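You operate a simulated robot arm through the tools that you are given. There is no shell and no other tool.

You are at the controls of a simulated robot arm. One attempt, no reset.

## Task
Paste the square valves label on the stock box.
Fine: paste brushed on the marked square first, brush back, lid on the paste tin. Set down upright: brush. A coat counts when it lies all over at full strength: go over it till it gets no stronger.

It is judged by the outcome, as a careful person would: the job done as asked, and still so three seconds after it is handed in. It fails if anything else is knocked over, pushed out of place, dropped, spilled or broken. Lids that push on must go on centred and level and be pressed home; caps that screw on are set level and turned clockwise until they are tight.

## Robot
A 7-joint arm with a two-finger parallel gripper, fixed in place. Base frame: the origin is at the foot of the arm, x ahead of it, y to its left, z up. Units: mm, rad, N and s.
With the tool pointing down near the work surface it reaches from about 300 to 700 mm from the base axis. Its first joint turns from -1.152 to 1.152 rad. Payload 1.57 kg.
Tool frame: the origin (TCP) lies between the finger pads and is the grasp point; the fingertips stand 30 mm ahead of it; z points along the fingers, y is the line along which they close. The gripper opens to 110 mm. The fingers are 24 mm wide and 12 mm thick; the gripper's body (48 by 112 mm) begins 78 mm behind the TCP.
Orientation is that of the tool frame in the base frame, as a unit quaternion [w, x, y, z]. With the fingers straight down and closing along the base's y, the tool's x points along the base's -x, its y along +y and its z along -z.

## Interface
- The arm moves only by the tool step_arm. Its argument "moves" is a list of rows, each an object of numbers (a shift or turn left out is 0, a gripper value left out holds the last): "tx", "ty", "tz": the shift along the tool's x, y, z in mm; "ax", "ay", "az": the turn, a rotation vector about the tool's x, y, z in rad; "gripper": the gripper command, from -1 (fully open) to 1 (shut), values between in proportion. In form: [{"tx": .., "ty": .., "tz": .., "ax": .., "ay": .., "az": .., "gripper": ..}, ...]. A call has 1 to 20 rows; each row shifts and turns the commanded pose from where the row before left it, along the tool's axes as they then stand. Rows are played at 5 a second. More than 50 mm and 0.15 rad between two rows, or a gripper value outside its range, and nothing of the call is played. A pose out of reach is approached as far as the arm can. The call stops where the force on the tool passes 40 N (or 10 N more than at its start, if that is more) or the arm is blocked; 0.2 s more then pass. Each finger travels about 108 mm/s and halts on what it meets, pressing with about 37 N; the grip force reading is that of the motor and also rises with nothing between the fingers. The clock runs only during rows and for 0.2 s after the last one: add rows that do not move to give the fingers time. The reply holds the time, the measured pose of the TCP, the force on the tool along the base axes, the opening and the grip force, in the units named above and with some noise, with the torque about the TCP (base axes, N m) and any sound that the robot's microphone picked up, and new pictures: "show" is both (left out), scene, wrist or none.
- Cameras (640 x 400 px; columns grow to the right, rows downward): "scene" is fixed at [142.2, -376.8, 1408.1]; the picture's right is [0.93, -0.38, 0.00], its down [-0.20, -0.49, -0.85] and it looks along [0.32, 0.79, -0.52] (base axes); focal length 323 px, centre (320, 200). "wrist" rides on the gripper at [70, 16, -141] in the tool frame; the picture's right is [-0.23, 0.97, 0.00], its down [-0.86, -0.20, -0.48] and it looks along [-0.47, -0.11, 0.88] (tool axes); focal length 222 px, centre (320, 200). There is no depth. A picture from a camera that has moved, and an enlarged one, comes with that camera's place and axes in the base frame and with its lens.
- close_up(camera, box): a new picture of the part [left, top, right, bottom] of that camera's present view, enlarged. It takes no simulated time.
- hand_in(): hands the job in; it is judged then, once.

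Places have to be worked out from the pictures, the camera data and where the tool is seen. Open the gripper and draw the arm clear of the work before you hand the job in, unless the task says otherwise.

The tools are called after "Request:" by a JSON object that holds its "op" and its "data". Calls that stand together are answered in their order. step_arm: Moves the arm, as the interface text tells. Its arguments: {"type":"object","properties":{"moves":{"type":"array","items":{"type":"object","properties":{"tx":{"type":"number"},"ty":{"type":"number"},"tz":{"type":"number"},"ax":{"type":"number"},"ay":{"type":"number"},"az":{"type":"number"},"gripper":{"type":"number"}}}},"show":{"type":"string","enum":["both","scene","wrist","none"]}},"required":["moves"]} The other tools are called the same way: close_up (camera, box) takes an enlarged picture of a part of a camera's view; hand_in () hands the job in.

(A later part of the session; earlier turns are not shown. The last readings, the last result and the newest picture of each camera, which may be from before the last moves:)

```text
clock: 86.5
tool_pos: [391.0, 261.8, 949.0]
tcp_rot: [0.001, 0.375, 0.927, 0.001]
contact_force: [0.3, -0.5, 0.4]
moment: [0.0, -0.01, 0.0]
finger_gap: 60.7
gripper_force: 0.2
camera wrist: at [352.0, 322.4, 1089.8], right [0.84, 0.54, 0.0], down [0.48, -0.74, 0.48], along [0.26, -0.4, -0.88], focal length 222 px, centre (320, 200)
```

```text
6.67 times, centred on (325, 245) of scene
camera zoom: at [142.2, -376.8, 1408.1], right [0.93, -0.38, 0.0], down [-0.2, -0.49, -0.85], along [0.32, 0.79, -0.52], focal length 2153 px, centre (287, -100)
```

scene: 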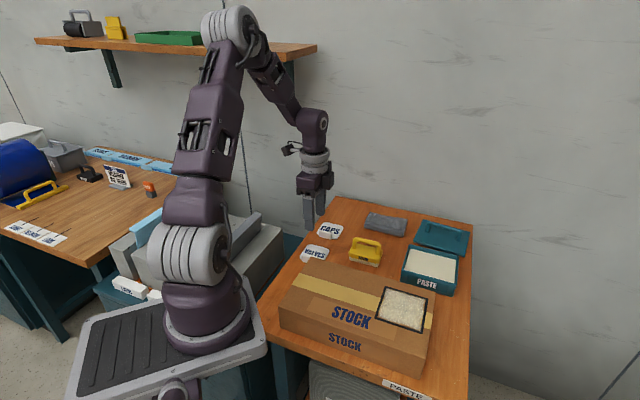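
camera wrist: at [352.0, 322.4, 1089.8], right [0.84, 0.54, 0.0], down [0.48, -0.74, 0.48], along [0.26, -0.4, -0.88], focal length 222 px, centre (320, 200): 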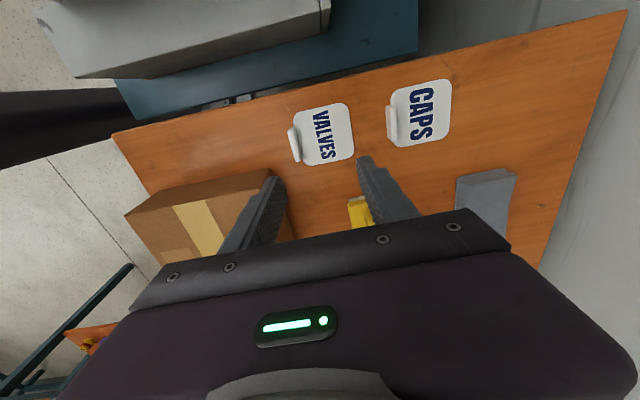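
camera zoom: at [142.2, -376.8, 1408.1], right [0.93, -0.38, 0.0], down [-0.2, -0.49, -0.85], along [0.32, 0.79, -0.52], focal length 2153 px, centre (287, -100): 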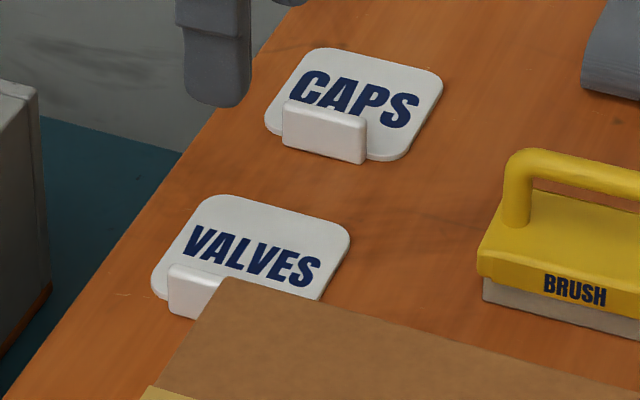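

The tab (≈38 mm long, ≈8 mm thick, ≈20 mm high) sits at the label's front edge, at about (+7,−32) in the tool frame; the box corner is clear. I align (+0.03 rad), narrow the fingers and descend to just above it.

Request:
{"op": "step_arm", "data": {"moves": [{"tx": 6.8, "ty": -16, "gripper": 0.4}, {"ty": -16, "az": 0.03}, {"tz": 30}, {"tz": 30}, {"tz": 25}, {"tz": 0}, {"tz": 0}], "show": "both"}}

Request:
{"op": "close_up", "data": {"camera": "wrist", "box": [220, 80, 420, 230]}}

Request:
{"op": "close_up", "data": {"camera": "scene", "box": [285, 215, 365, 275]}}

```text
clock: 88.1
tool_pos: [367.2, 245.4, 865.2]
tcp_rot: [0.001, 0.389, 0.921, 0.001]
contact_force: [0.1, -0.3, -0.5]
moment: [0.0, 0.02, 0.02]
finger_gap: 33.0
gripper_force: 0.0
camera wrist: at [328.8, 305.2, 1005.1], right [0.86, 0.52, 0.0], down [0.45, -0.75, 0.48], along [0.25, -0.41, -0.88], focal length 222 px, centre (320, 200)
```

scene: 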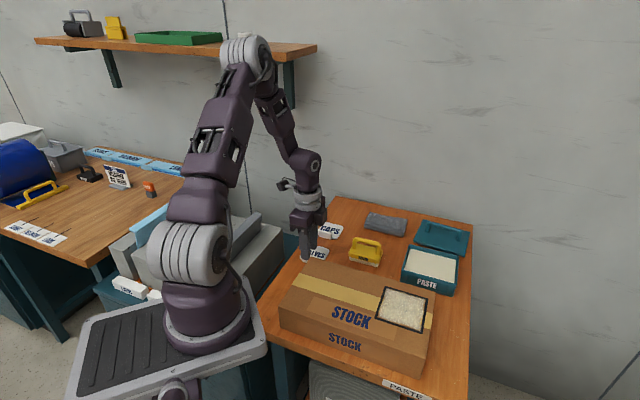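
wrist: 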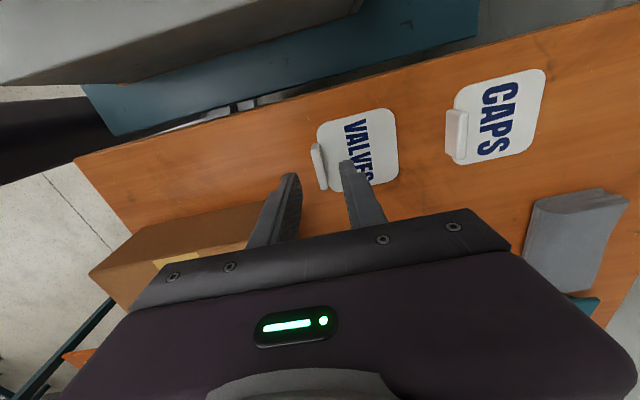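

```text
2.67 times, centred on (320, 155) of wrist
camera zoom: at [328.8, 305.2, 1005.1], right [0.86, 0.52, 0.0], down [0.45, -0.75, 0.48], along [0.25, -0.41, -0.88], focal length 592 px, centre (320, 320)
```

zoom: 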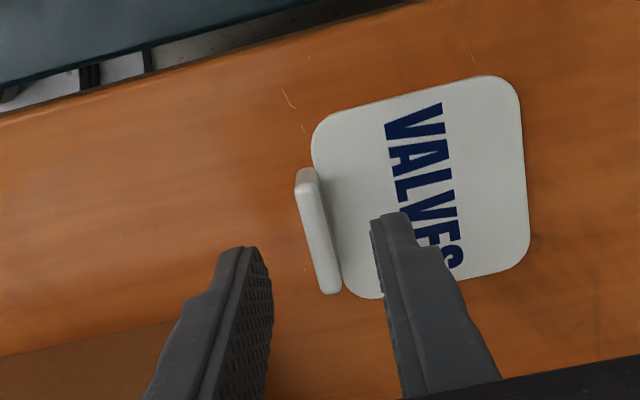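

```text
6.67 times, centred on (325, 245) of scene
camera zoom: at [142.2, -376.8, 1408.1], right [0.93, -0.38, 0.0], down [-0.2, -0.49, -0.85], along [0.32, 0.79, -0.52], focal length 2153 px, centre (287, -100)
```

zoom: 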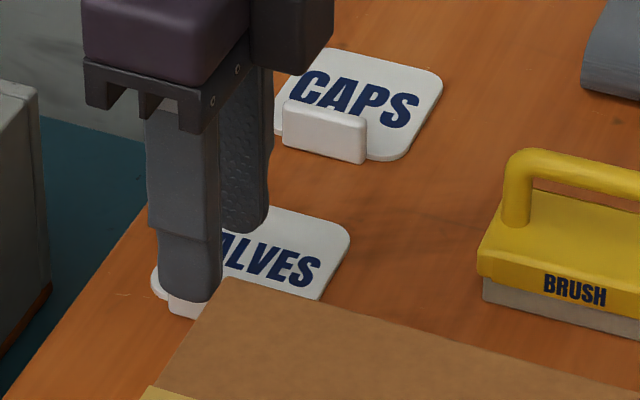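

The tab is centred between the fingers and aligned. I descend so the fingertips are beside it, just above the label surface.

Request:
{"op": "step_arm", "data": {"moves": [{"tz": 15}, {"tz": 8}, {"tz": 4}, {"tz": 0}], "show": "both"}}

Request:
{"op": "close_up", "data": {"camera": "wrist", "box": [260, 120, 400, 225]}}

Request:
{"op": "close_up", "data": {"camera": "scene", "box": [285, 225, 345, 270]}}

```text
clock: 89.1
tool_pos: [365.2, 244.9, 838.1]
tcp_rot: [0.001, 0.389, 0.921, 0.0]
contact_force: [0.6, 0.1, -0.5]
moment: [0.01, 0.01, 0.02]
finger_gap: 33.1
gripper_force: 0.1
camera wrist: at [328.0, 305.6, 978.7], right [0.86, 0.52, 0.0], down [0.45, -0.75, 0.48], along [0.25, -0.41, -0.88], focal length 222 px, centre (320, 200)
```

scene: 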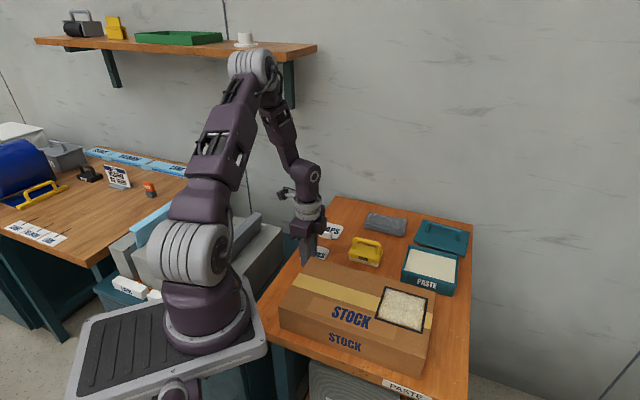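
wrist: 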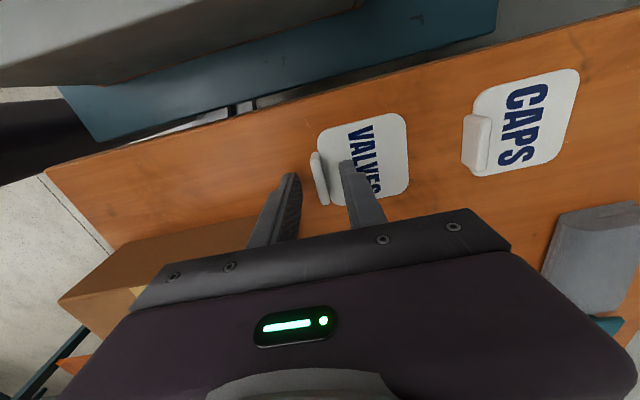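

```text
3.81 times, centred on (330, 172) of wrist
camera zoom: at [328.0, 305.6, 978.7], right [0.86, 0.52, 0.0], down [0.45, -0.75, 0.48], along [0.25, -0.41, -0.88], focal length 846 px, centre (282, 305)
```

zoom: 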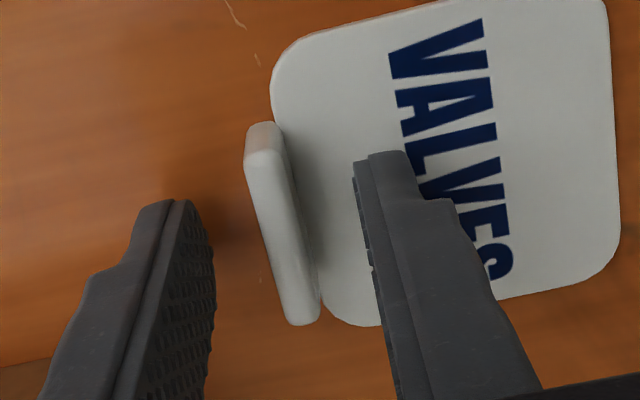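

```text
8.89 times, centred on (315, 248) of scene
camera zoom: at [142.2, -376.8, 1408.1], right [0.93, -0.38, 0.0], down [-0.2, -0.49, -0.85], along [0.32, 0.79, -0.52], focal length 2871 px, centre (364, -222)
```

zoom: 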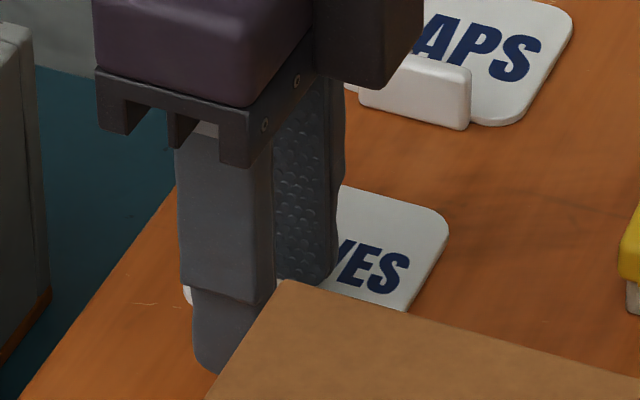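

Aligned. I go 2.5 mm lower and close on the tab.

Request:
{"op": "step_arm", "data": {"moves": [{"tz": 1.5}, {"tz": 1}, {"tz": 0}, {"gripper": 1}, {"tz": 0}, {"tz": 0}, {"tz": 0}], "show": "both"}}

Request:
{"op": "close_up", "data": {"camera": "wrist", "box": [260, 120, 400, 225]}}

```text
clock: 90.7
tool_pos: [363.9, 245.9, 836.4]
tcp_rot: [0.001, 0.388, 0.922, 0.001]
contact_force: [-0.5, -0.2, 1.3]
moment: [0.02, 0.0, 0.01]
finger_gap: 6.6
gripper_force: 25.9
camera wrist: at [327.5, 305.5, 976.5], right [0.86, 0.52, 0.0], down [0.45, -0.75, 0.48], along [0.25, -0.41, -0.88], focal length 222 px, centre (320, 200)
```

scene: 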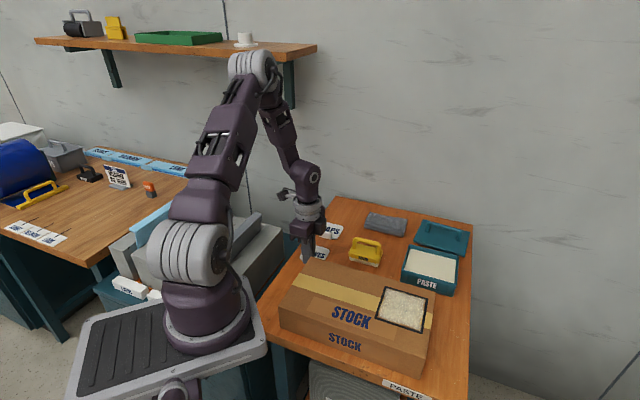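
wrist: 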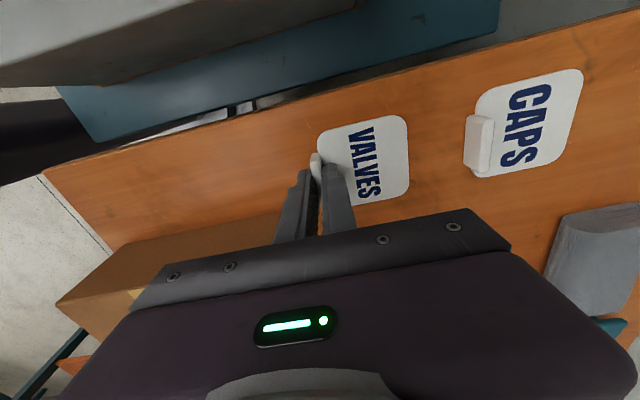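

```text
3.81 times, centred on (330, 172) of wrist
camera zoom: at [327.5, 305.5, 976.5], right [0.86, 0.52, 0.0], down [0.45, -0.75, 0.48], along [0.25, -0.41, -0.88], focal length 846 px, centre (282, 305)
```

zoom: 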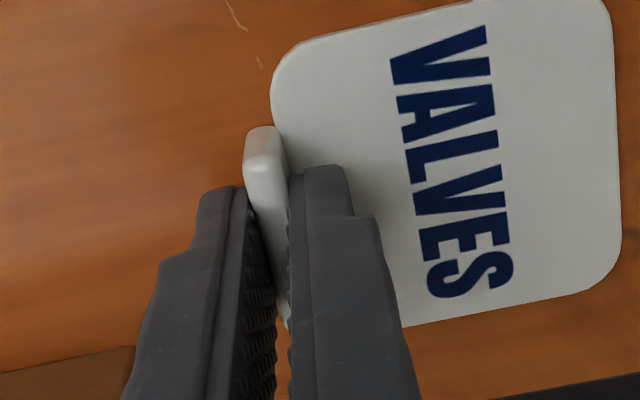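

Tab gripped (6.6 mm). I take a close-up to record where the label sits in the gripper frame before lifting.

Request:
{"op": "close_up", "data": {"camera": "wrist", "box": [280, 95, 440, 215]}}

```text
3.33 times, centred on (360, 155) of wrist
camera zoom: at [327.5, 305.5, 976.5], right [0.86, 0.52, 0.0], down [0.45, -0.75, 0.48], along [0.25, -0.41, -0.88], focal length 740 px, centre (187, 350)
```

zoom: 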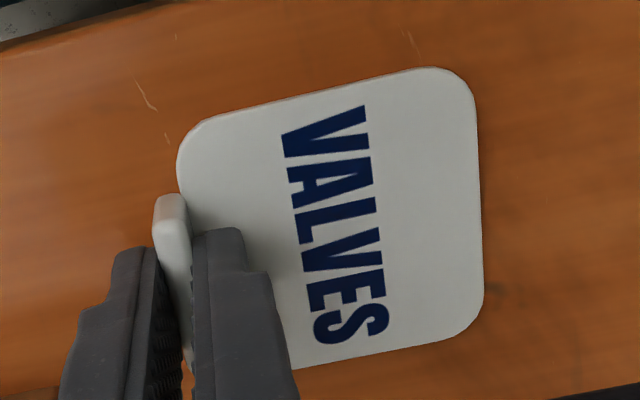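

The label's centre lies ≈(−0.6,+37.8) from the TCP in the tool frame, aligned with the gripper. I lift it and look.

Request:
{"op": "step_arm", "data": {"moves": [{"tz": -5}, {"tz": -15}, {"tz": -35}, {"tz": -40}, {"tz": -30}, {"tz": 0}], "show": "both"}}

Request:
{"op": "close_up", "data": {"camera": "wrist", "box": [280, 95, 440, 215]}}

Request:
{"op": "close_up", "data": {"camera": "scene", "box": [280, 180, 380, 255]}}

```text
clock: 92.1
tool_pos: [366.1, 244.2, 963.1]
tcp_rot: [0.001, 0.388, 0.922, 0.001]
contact_force: [0.8, 0.0, -0.1]
moment: [0.02, -0.03, 0.0]
finger_gap: 6.3
gripper_force: 26.0
camera wrist: at [327.7, 305.3, 1102.6], right [0.86, 0.52, 0.0], down [0.45, -0.75, 0.48], along [0.25, -0.41, -0.88], focal length 222 px, centre (320, 200)
```

scene: 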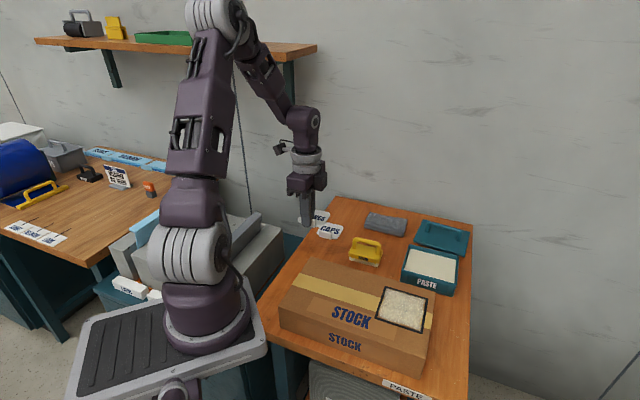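
wrist: 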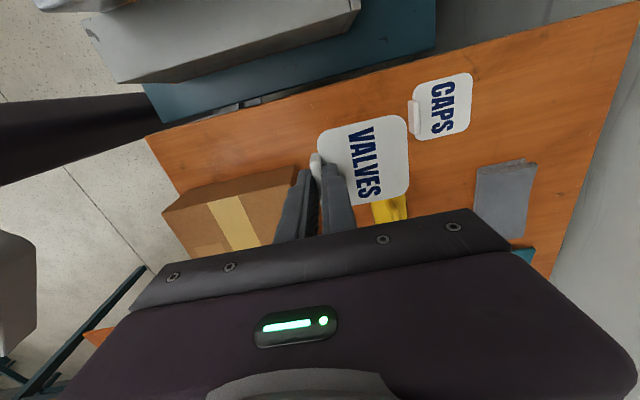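

```text
3.33 times, centred on (360, 155) of wrist
camera zoom: at [327.7, 305.3, 1102.6], right [0.86, 0.52, 0.0], down [0.45, -0.75, 0.48], along [0.25, -0.41, -0.88], focal length 740 px, centre (187, 350)
```

zoom: 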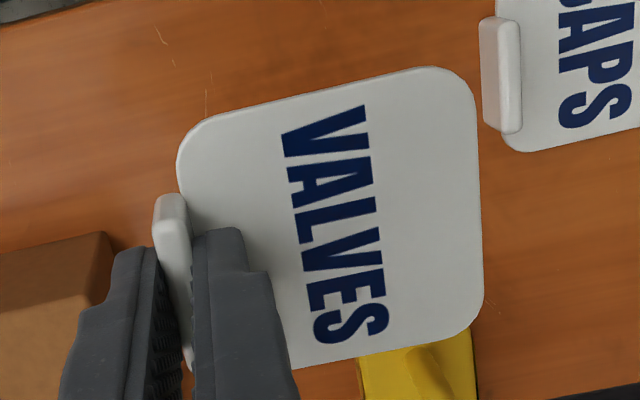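

```text
5.33 times, centred on (330, 218) of scene
camera zoom: at [142.2, -376.8, 1408.1], right [0.93, -0.38, 0.0], down [-0.2, -0.49, -0.85], along [0.32, 0.79, -0.52], focal length 1722 px, centre (267, 107)
```

zoom: 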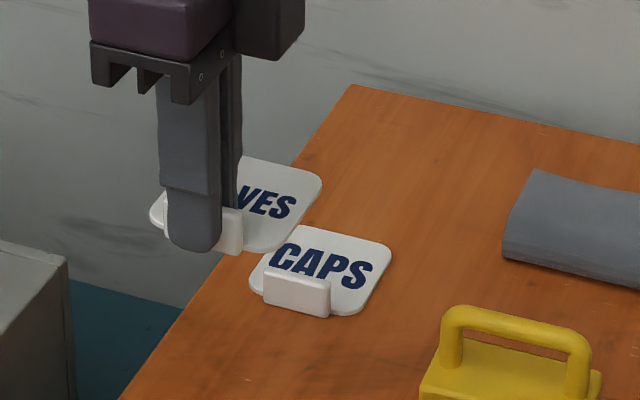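

The label is held level and unchanged in the grip. I carry it above the square.

Request:
{"op": "step_arm", "data": {"moves": [{"tx": -38, "ty": -21.9}, {"tx": -38, "ty": -21.9}, {"tx": -38, "ty": -21.9}, {"tx": -38, "ty": -21.9}, {"tx": -38, "ty": -21.9}, {"tx": -38, "ty": -21.9}, {"tx": -37.5, "ty": -21.6}, {"tz": 20}, {"tz": 0}, {"tz": 0}], "show": "both"}}

Request:
{"op": "close_up", "data": {"camera": "wrist", "box": [280, 85, 440, 215]}}

Request:
{"op": "close_up", "data": {"camera": "scene", "box": [345, 240, 465, 335]}}

```text
clock: 94.3
tool_pos: [438.9, -52.2, 938.3]
tcp_rot: [0.001, 0.388, 0.922, 0.0]
contact_force: [-0.9, 0.0, -0.5]
moment: [-0.03, 0.01, 0.01]
finger_gap: 6.9
gripper_force: 25.9
camera wrist: at [401.2, 8.8, 1080.4], right [0.86, 0.52, 0.0], down [0.45, -0.75, 0.48], along [0.25, -0.41, -0.88], focal length 222 px, centre (320, 200)
```

scene: 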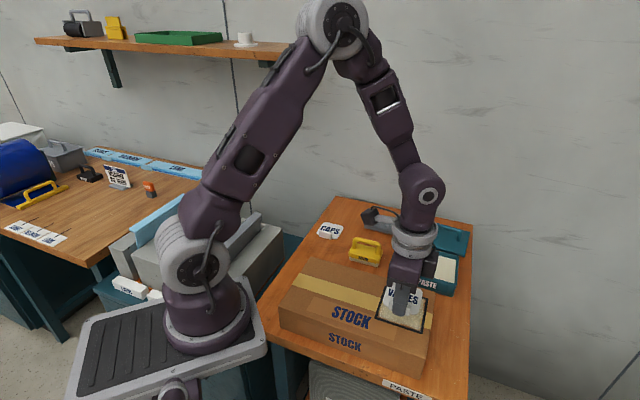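
wrist: 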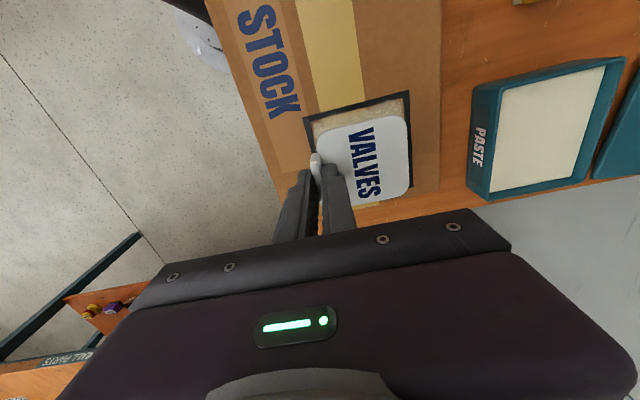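

```text
3.08 times, centred on (360, 150) of wrist
camera zoom: at [401.2, 8.8, 1080.4], right [0.86, 0.52, 0.0], down [0.45, -0.75, 0.48], along [0.25, -0.41, -0.88], focal length 684 px, centre (197, 354)
```

zoom: 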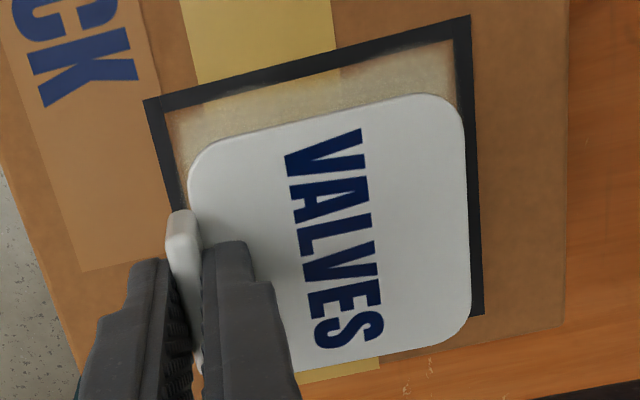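

```text
4.21 times, centred on (405, 288) of scene
camera zoom: at [142.2, -376.8, 1408.1], right [0.93, -0.38, 0.0], down [-0.2, -0.49, -0.85], along [0.32, 0.79, -0.52], focal length 1360 px, centre (-38, -168)
```

zoom: 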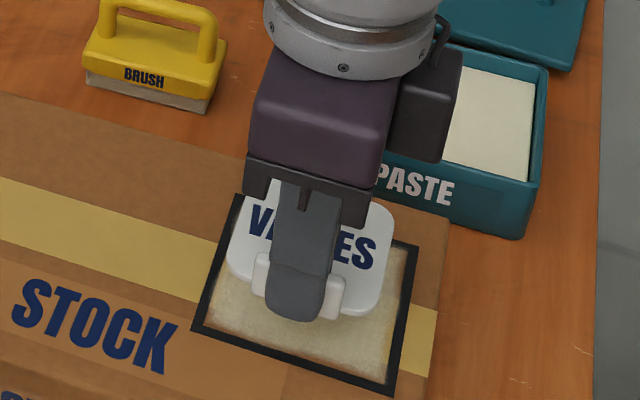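

Measured: the square's centre is at (−3.7,41.0) and rotated −0.7° in the tool frame; the label's at (−0.6,37.8). I correct and lower to a few mm above the box.

Request:
{"op": "step_arm", "data": {"moves": [{"tx": -3.1, "ty": 3.2, "az": -0.009}, {"tz": 14}, {"tz": 12}, {"tz": 0}, {"tz": 0}], "show": "both"}}

Request:
{"op": "close_up", "data": {"camera": "wrist", "box": [280, 85, 440, 215]}}

Request:
{"op": "close_up", "data": {"camera": "scene", "box": [345, 240, 465, 335]}}

```text
clock: 95.5
tool_pos: [443.7, -52.0, 912.5]
tcp_rot: [0.001, 0.384, 0.923, 0.001]
contact_force: [1.1, 0.3, 0.2]
moment: [-0.01, -0.02, -0.01]
finger_gap: 6.6
gripper_force: 26.2
camera wrist: at [405.9, 7.6, 1054.5], right [0.85, 0.53, 0.0], down [0.46, -0.75, 0.48], along [0.25, -0.41, -0.88], focal length 222 px, centre (320, 200)
```

scene: 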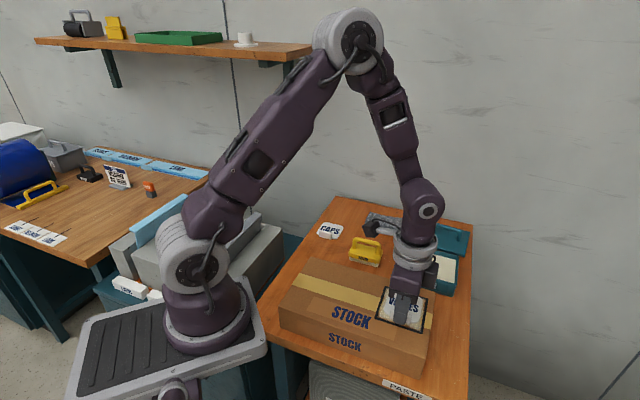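
wrist: 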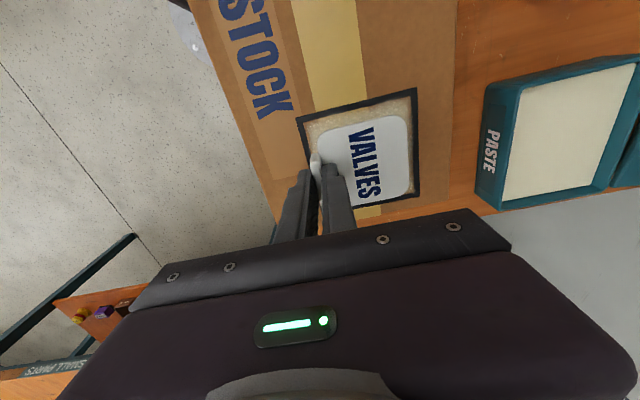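

```text
3.08 times, centred on (360, 150) of wrist
camera zoom: at [405.9, 7.6, 1054.5], right [0.85, 0.53, 0.0], down [0.46, -0.75, 0.48], along [0.25, -0.41, -0.88], focal length 684 px, centre (197, 354)
```

zoom: 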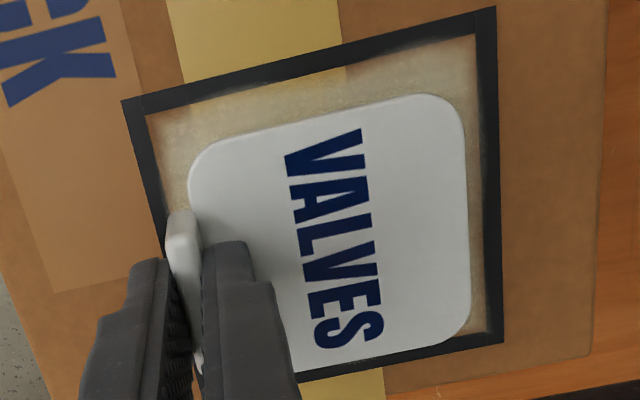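

```text
4.21 times, centred on (405, 288) of scene
camera zoom: at [142.2, -376.8, 1408.1], right [0.93, -0.38, 0.0], down [-0.2, -0.49, -0.85], along [0.32, 0.79, -0.52], focal length 1360 px, centre (-38, -168)
```

zoom: 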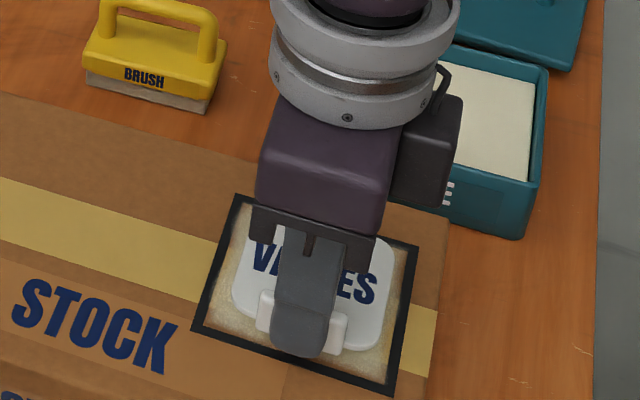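

The label is now centred within 1 mm and parallel to the square. I lower gently until it touches the pasted surface.

Request:
{"op": "step_arm", "data": {"moves": [{"tx": 0.6, "tz": 2}, {"tz": 1.5}, {"tz": 1}, {"tz": 0.6}, {"tz": 0.5}, {"tz": 0}], "show": "none"}}

```text
clock: 96.9
tool_pos: [445.2, -51.7, 909.5]
tcp_rot: [0.001, 0.384, 0.923, 0.001]
contact_force: [-0.1, 0.6, 0.0]
moment: [0.01, -0.03, -0.02]
finger_gap: 6.4
gripper_force: 26.4
```

Not touching yet; continue in half-millimetre steps.

Request:
{"op": "step_arm", "data": {"moves": [{"tz": 0.6}, {"tz": 0.6}, {"tz": 0.6}, {"tz": 0.5}, {"tz": 0}], "show": "none"}}

```text
clock: 98.1
tool_pos: [445.2, -51.5, 907.2]
tcp_rot: [0.002, 0.384, 0.923, 0.0]
contact_force: [0.6, 0.3, -0.8]
moment: [0.0, -0.01, 0.0]
finger_gap: 6.3
gripper_force: 25.7
```

Still free; continue.

Request:
{"op": "step_arm", "data": {"moves": [{"tz": 0.6}, {"tz": 0.5}, {"tz": 0.5}, {"tz": 0.4}, {"tz": 0}], "show": "none"}}

```text
clock: 99.3
tool_pos: [445.1, -51.0, 904.8]
tcp_rot: [0.002, 0.385, 0.923, 0.001]
contact_force: [-2.5, -4.2, 23.8]
moment: [-0.1, 0.05, 0.0]
finger_gap: 6.7
gripper_force: 26.4
```

Contact (24 N) — the label is on the paste. Quick look before releasing.

Request:
{"op": "close_up", "data": {"camera": "wrist", "box": [280, 85, 440, 215]}}

Request:
{"op": "close_up", "data": {"camera": "scene", "box": [345, 240, 465, 335]}}

```text
3.08 times, centred on (360, 150) of wrist
camera zoom: at [407.0, 8.2, 1045.3], right [0.85, 0.52, 0.0], down [0.46, -0.75, 0.48], along [0.26, -0.41, -0.88], focal length 684 px, centre (197, 354)
```

zoom: 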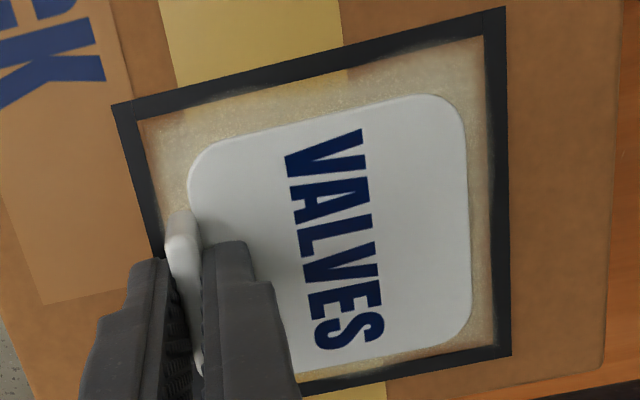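

```text
4.21 times, centred on (405, 288) of scene
camera zoom: at [141.8, -376.9, 1408.1], right [0.93, -0.38, 0.0], down [-0.2, -0.49, -0.85], along [0.32, 0.79, -0.52], focal length 1360 px, centre (-38, -168)
```

zoom: 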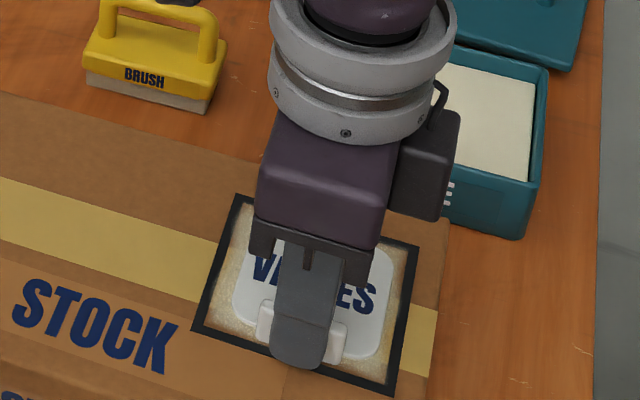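

The label lies within the square, centred to ~1–2 mm and parallel. I release the tab, rise, and look.

Request:
{"op": "step_arm", "data": {"moves": [{"tz": -0.3}, {"gripper": 0.7}, {"gripper": 0.5}, {"tz": 0}, {"tz": -8}, {"tz": -25}, {"tz": -30}, {"tz": 0}], "show": "both"}}

Request:
{"op": "close_up", "data": {"camera": "wrist", "box": [240, 65, 460, 215]}}

Request:
{"op": "close_up", "data": {"camera": "scene", "box": [345, 240, 465, 335]}}

```text
clock: 101.1
tool_pos: [443.5, -51.1, 966.5]
tcp_rot: [0.001, 0.385, 0.923, 0.0]
contact_force: [-0.3, 0.7, -0.2]
moment: [0.0, -0.01, 0.03]
finger_gap: 27.5
gripper_force: 0.1
camera wrist: at [405.6, 8.4, 1107.8], right [0.85, 0.52, 0.0], down [0.46, -0.75, 0.48], along [0.25, -0.41, -0.88], focal length 222 px, centre (320, 200)
```

scene: 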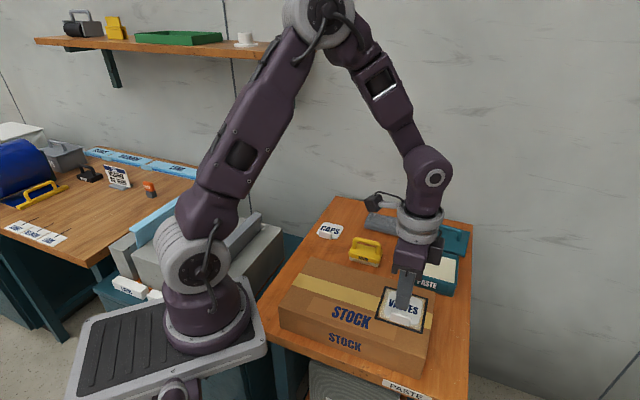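
wrist: 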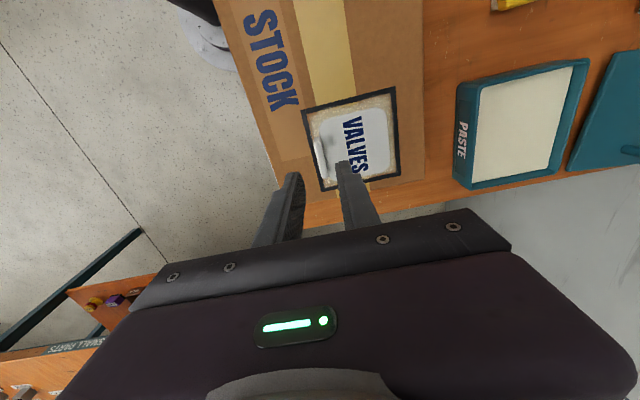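

```text
2.67 times, centred on (350, 140) of wrist
camera zoom: at [405.6, 8.4, 1107.8], right [0.85, 0.52, 0.0], down [0.46, -0.75, 0.48], along [0.25, -0.41, -0.88], focal length 592 px, centre (240, 360)
```

zoom: 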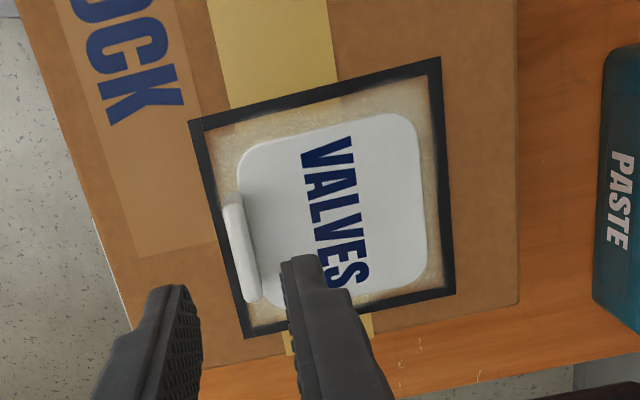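

```text
4.21 times, centred on (405, 288) of scene
camera zoom: at [142.2, -376.8, 1408.1], right [0.93, -0.38, 0.0], down [-0.2, -0.49, -0.85], along [0.32, 0.79, -0.52], focal length 1360 px, centre (-38, -168)
```

zoom: 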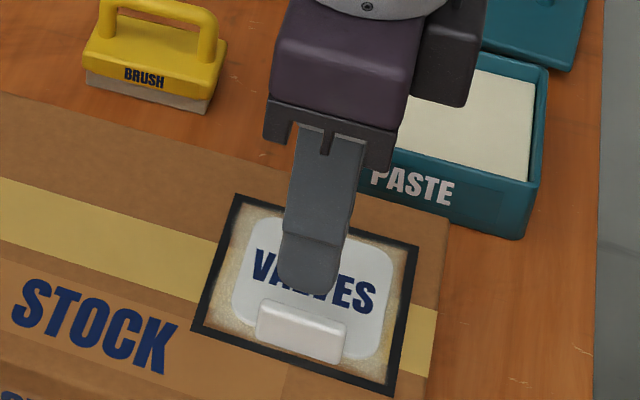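

The label sits nicely in the square. I shut the fingers and press gently on the label's middle so it bonds.

Request:
{"op": "step_arm", "data": {"moves": [{"ty": 38, "gripper": 1}, {"tz": 0}, {"tz": 30}, {"tz": 25}, {"tz": 4}, {"tz": 2}, {"tz": 1}, {"tz": 0}], "show": "none"}}

```text
clock: 102.9
tool_pos: [472.2, -24.9, 906.1]
tcp_rot: [0.001, 0.384, 0.923, 0.0]
contact_force: [0.4, 0.4, -0.4]
moment: [0.03, 0.0, 0.03]
finger_gap: 0.2
gripper_force: 21.5
```

Not yet touching; slow small steps.

Request:
{"op": "step_arm", "data": {"moves": [{"tz": 1}, {"tz": 1}, {"tz": 1}, {"tz": 0.7}, {"tz": 0.7}, {"tz": 0.5}, {"tz": 0.5}, {"tz": 0}], "show": "none"}}

```text
clock: 104.0
tool_pos: [473.0, -25.1, 903.2]
tcp_rot: [0.001, 0.384, 0.924, 0.002]
contact_force: [-4.6, 1.9, 19.0]
moment: [0.06, 0.19, -0.06]
finger_gap: 0.2
gripper_force: 20.6
stopped in row 5: the force on the tool passed its limit at 42 N (the readings are from after the stop); the commanded pose is now the measured one
```

Pressed at the centre (≈42 N peak). I lift away and inspect.

Request:
{"op": "step_arm", "data": {"moves": [{"tz": -10}, {"tz": -40}, {"tz": -40}, {"ty": 40}, {"ty": 40}, {"ty": 20}, {"tz": 0}], "show": "both"}}

Request:
{"op": "close_up", "data": {"camera": "scene", "box": [360, 270, 450, 340]}}

Request:
{"op": "close_up", "data": {"camera": "wrist", "box": [120, 60, 340, 215]}}

Request:
{"op": "close_up", "data": {"camera": "scene", "box": [390, 205, 480, 275]}}

```text
clock: 105.5
tool_pos: [543.4, 44.8, 993.5]
tcp_rot: [0.001, 0.384, 0.923, 0.001]
contact_force: [-0.1, 0.7, -0.3]
moment: [-0.01, 0.02, -0.02]
finger_gap: 0.0
gripper_force: 21.4
camera wrist: at [505.6, 104.3, 1134.0], right [0.85, 0.53, 0.0], down [0.46, -0.75, 0.48], along [0.25, -0.41, -0.88], focal length 222 px, centre (320, 200)
```

scene: 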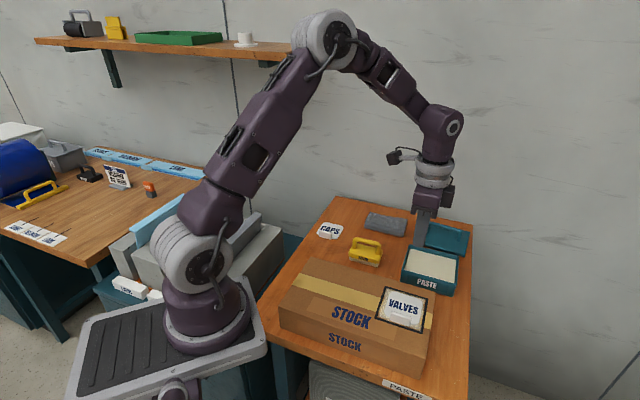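
wrist: 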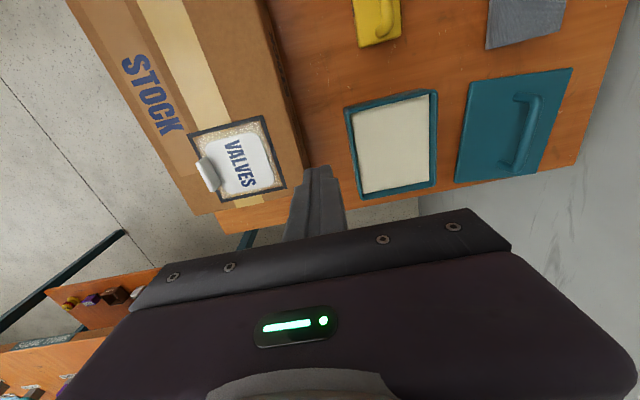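

```text
5.71 times, centred on (405, 305) of scene
camera zoom: at [142.2, -376.8, 1408.1], right [0.93, -0.38, 0.0], down [-0.2, -0.49, -0.85], along [0.32, 0.79, -0.52], focal length 1845 px, centre (-166, -400)
```

zoom: 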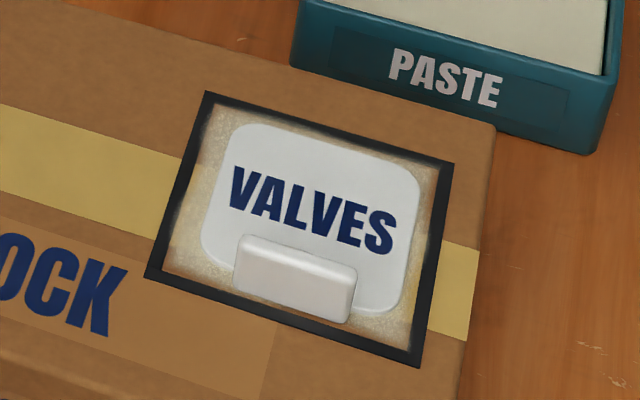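

```text
2.58 times, centred on (230, 138) of wrist
camera zoom: at [505.6, 104.3, 1134.0], right [0.85, 0.53, 0.0], down [0.46, -0.75, 0.48], along [0.25, -0.41, -0.88], focal length 573 px, centre (552, 361)
```

zoom: 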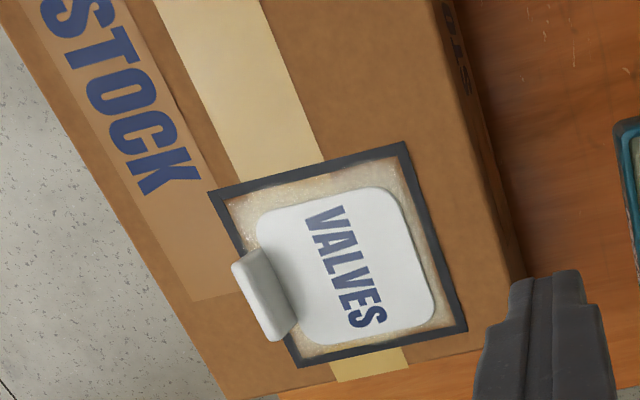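

```text
5.71 times, centred on (435, 240) of scene
camera zoom: at [142.2, -376.8, 1408.1], right [0.93, -0.38, 0.0], down [-0.2, -0.49, -0.85], along [0.32, 0.79, -0.52], focal length 1845 px, centre (-337, -29)
```

zoom: 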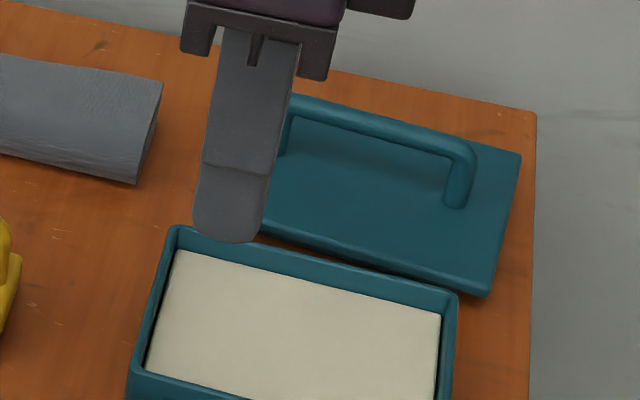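

The VALVES label is pasted well inside the square. Now the lid: centre ≈(767,190). I open the fingers and test how far the arm reaches toward it at a safe height (above tin and handle).

Request:
{"op": "step_arm", "data": {"moves": [{"tx": -4, "ty": 43, "tz": 10, "gripper": 0.1}, {"tx": -4, "ty": 43, "tz": 10}, {"tx": -10, "ty": 43, "tz": 10}, {"tx": -15, "ty": 40, "tz": 10}, {"tx": -15, "ty": 40, "tz": 10}, {"tz": 0}, {"tz": 0}], "show": "both"}}

```text
clock: 107.2
tool_pos: [675.8, 135.2, 954.7]
tcp_rot: [0.001, 0.386, 0.923, 0.002]
contact_force: [0.0, -0.5, -0.8]
moment: [0.02, 0.02, 0.02]
finger_gap: 49.7
gripper_force: 0.0
out of reach, approached as far as the arm can: row 4, 5
camera wrist: at [636.8, 195.9, 1096.5], right [0.85, 0.52, 0.0], down [0.46, -0.75, 0.48], along [0.25, -0.41, -0.88], focal length 222 px, centre (320, 200)
```

scene: 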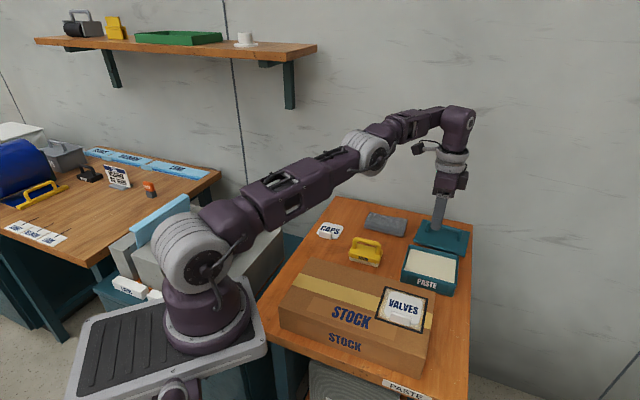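
wrist: 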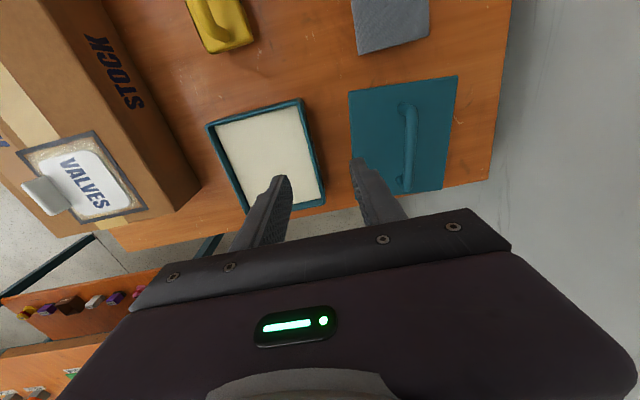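

The straight-down reach ends ~100 mm short of the lid handle (≈(764,190)). Tilting the tool about its x by ≈32° (fingertips swinging outward toward the wall) will cover it; I tilt here first and re-measure.

Request:
{"op": "step_arm", "data": {"moves": [{"ax": -0.14}, {"ax": -0.14}, {"ax": -0.14}, {"ax": -0.14}, {"tz": 0}, {"tz": 0}], "show": "both"}}

Request:
{"op": "close_up", "data": {"camera": "wrist", "box": [220, 60, 460, 230]}}

Request:
{"op": "close_up", "data": {"camera": "scene", "box": [400, 185, 490, 255]}}

```text
clock: 108.5
tool_pos: [675.1, 136.3, 957.0]
tcp_rot: [0.109, 0.368, 0.887, 0.256]
contact_force: [0.2, 1.0, 0.2]
moment: [0.0, 0.0, 0.0]
finger_gap: 49.5
gripper_force: 0.2
camera wrist: at [582.5, 142.1, 1084.3], right [0.74, 0.42, 0.52], down [0.3, -0.91, 0.3], along [0.6, -0.07, -0.8], focal length 222 px, centre (320, 200)
```

scene: 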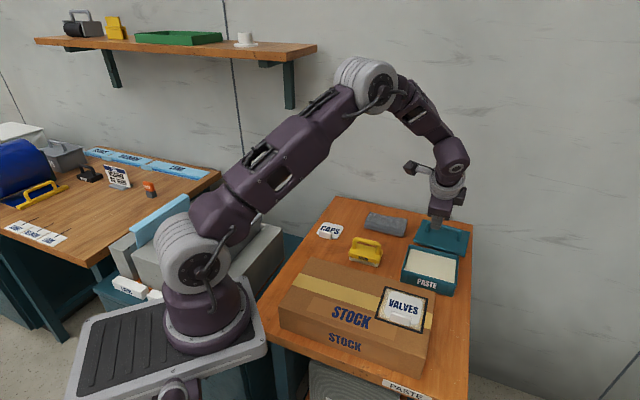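
wrist: 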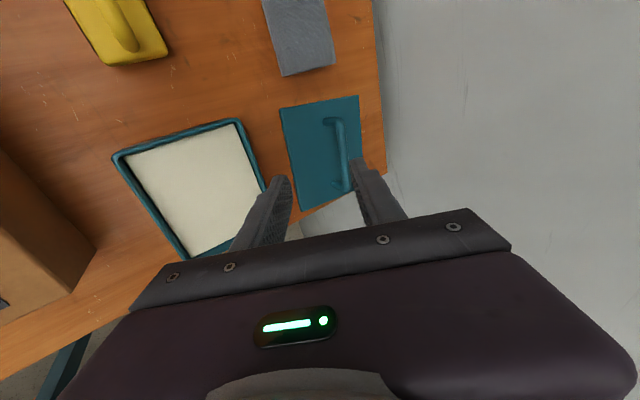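

```text
2.35 times, centred on (340, 145) of wrist
camera zoom: at [582.5, 142.1, 1084.3], right [0.74, 0.42, 0.52], down [0.3, -0.91, 0.3], along [0.6, -0.07, -0.8], focal length 523 px, centre (273, 329)
```

zoom: 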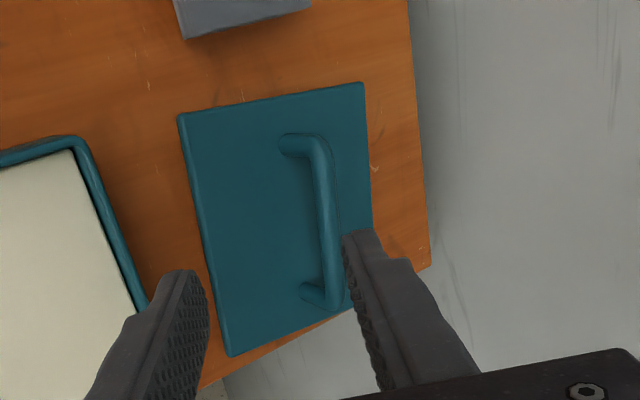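

```text
5.71 times, centred on (445, 220) of scene
camera zoom: at [142.2, -376.8, 1408.1], right [0.93, -0.38, 0.0], down [-0.2, -0.49, -0.85], along [0.32, 0.79, -0.52], focal length 1845 px, centre (-394, 86)
```

zoom: 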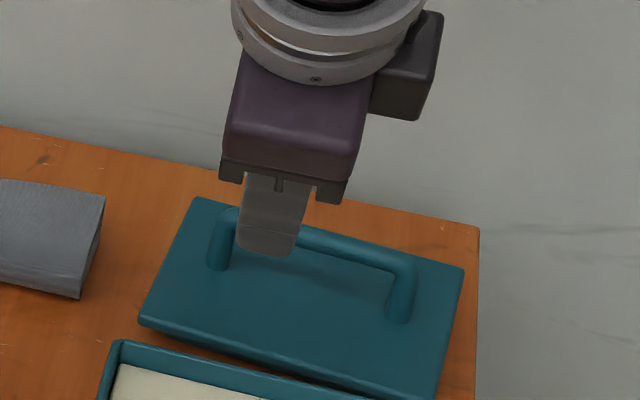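

The lid measures ≈142×126 mm, centre ≈(768,190), turned to about −50.5° (about 5° off my tool); the bar is around (763,189,≈848). I turn the tool 5.3° about the vertical and approach partway along the tilted axis.

Request:
{"op": "step_arm", "data": {"moves": [{"ax": 0.0005, "ay": -0.0494, "az": 0.0781}, {"tx": -5, "ty": 9, "tz": 25}, {"tx": -5, "ty": 9, "tz": 25}, {"tx": -5, "ty": 9, "tz": 20}, {"tz": 0}, {"tz": 0}], "show": "both"}}

Request:
{"op": "close_up", "data": {"camera": "wrist", "box": [220, 80, 420, 230]}}

Request:
{"op": "close_up", "data": {"camera": "scene", "box": [400, 195, 490, 265]}}

```text
clock: 110.0
tool_pos: [731.5, 162.8, 913.1]
tcp_rot: [0.119, 0.409, 0.869, 0.251]
contact_force: [0.8, -0.2, 0.4]
moment: [0.02, 0.0, -0.01]
finger_gap: 49.5
gripper_force: 0.1
camera wrist: at [640.6, 176.2, 1039.9], right [0.78, 0.35, 0.52], down [0.22, -0.93, 0.3], along [0.59, -0.12, -0.8], focal length 222 px, centre (320, 200)
```

scene: 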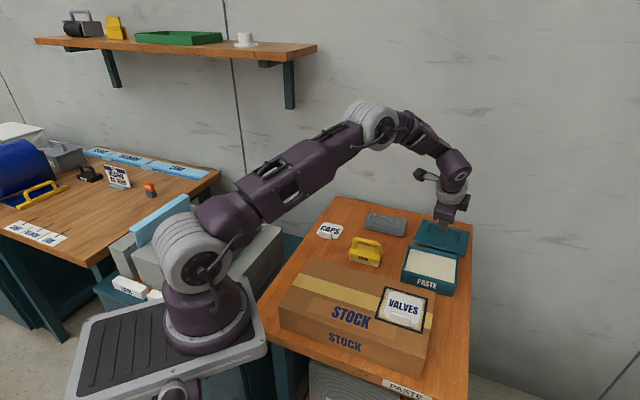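
wrist: 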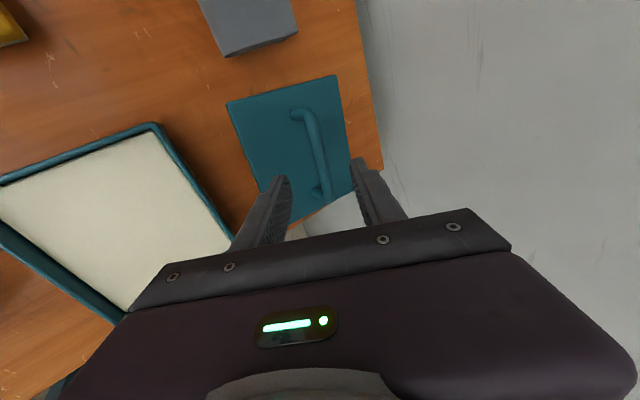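

```text
2.67 times, centred on (320, 155) of wrist
camera zoom: at [640.6, 176.2, 1039.9], right [0.78, 0.35, 0.52], down [0.22, -0.93, 0.3], along [0.59, -0.12, -0.8], focal length 592 px, centre (320, 320)
```

zoom: 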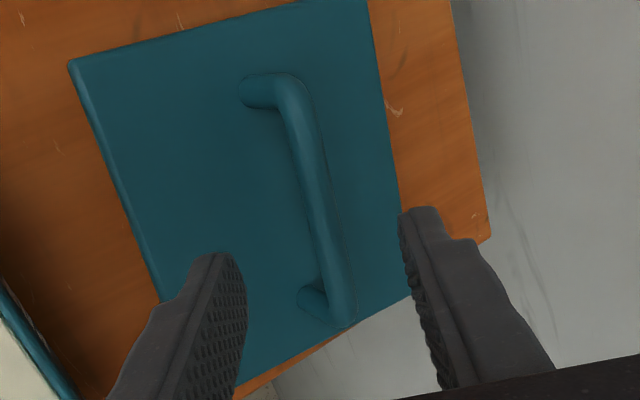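

```text
5.71 times, centred on (445, 230) of scene
camera zoom: at [142.2, -376.8, 1408.1], right [0.93, -0.38, 0.0], down [-0.2, -0.49, -0.85], along [0.32, 0.79, -0.52], focal length 1845 px, centre (-394, 29)
```

zoom: 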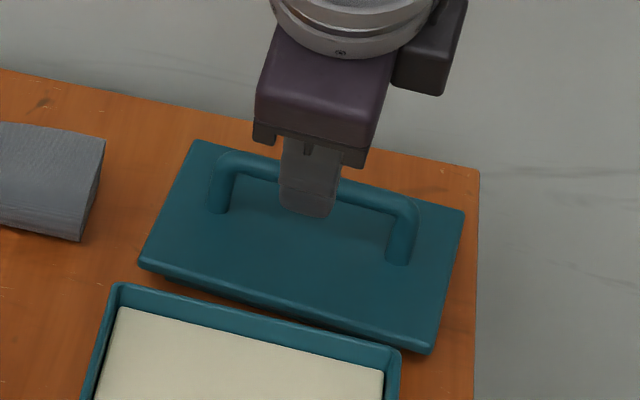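

In the tool frame the bar is aligned with my finger line, ≈83 mm ahead of the TCP and within 2 mm sideways. I narrow the gap and advance 42 mm, then recheck.

Request:
{"op": "step_arm", "data": {"moves": [{"ty": -1, "tz": 21, "gripper": 0.4}, {"tz": 21}, {"tz": 0}, {"tz": 0}], "show": "both"}}

Request:
{"op": "close_up", "data": {"camera": "wrist", "box": [240, 90, 400, 220]}}

Request:
{"op": "close_up", "data": {"camera": "scene", "box": [405, 205, 480, 260]}}

```text
clock: 111.0
tool_pos: [751.1, 176.6, 876.9]
tcp_rot: [0.119, 0.41, 0.869, 0.252]
contact_force: [0.3, -0.4, -0.1]
moment: [0.0, 0.0, 0.0]
finger_gap: 33.0
gripper_force: 0.1
camera wrist: at [658.0, 191.0, 1005.0], right [0.78, 0.35, 0.52], down [0.22, -0.93, 0.3], along [0.59, -0.12, -0.8], focal length 222 px, centre (320, 200)
```

scene: 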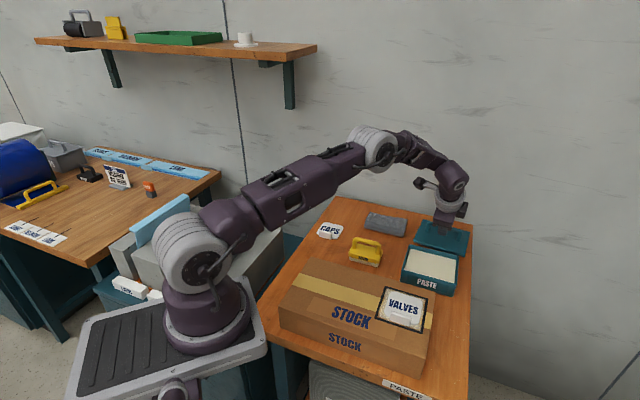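
wrist: 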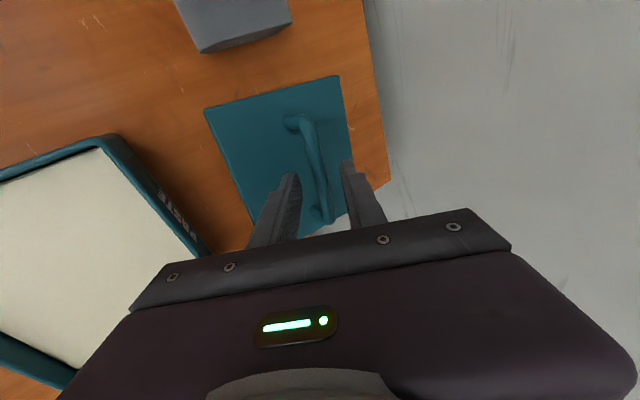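

```text
3.08 times, centred on (320, 155) of wrist
camera zoom: at [658.0, 191.0, 1005.0], right [0.78, 0.35, 0.52], down [0.22, -0.93, 0.3], along [0.59, -0.12, -0.8], focal length 684 px, centre (320, 338)
```

zoom: 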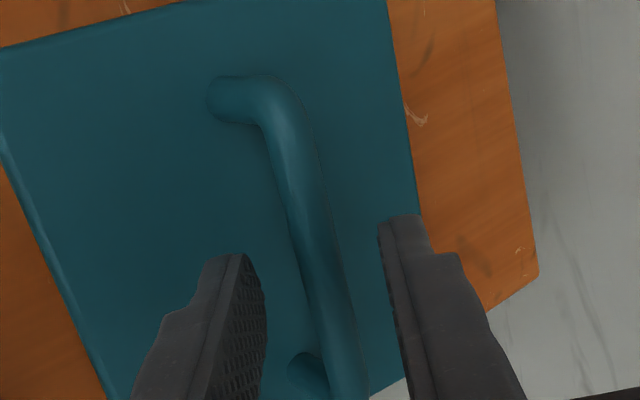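

```text
7.27 times, centred on (442, 232) of scene
camera zoom: at [142.2, -376.8, 1408.1], right [0.93, -0.38, 0.0], down [-0.2, -0.49, -0.85], along [0.32, 0.79, -0.52], focal length 2349 px, centre (-571, -36)
```

zoom: 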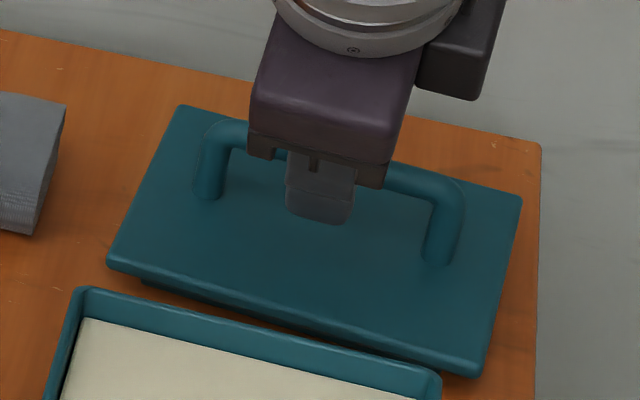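

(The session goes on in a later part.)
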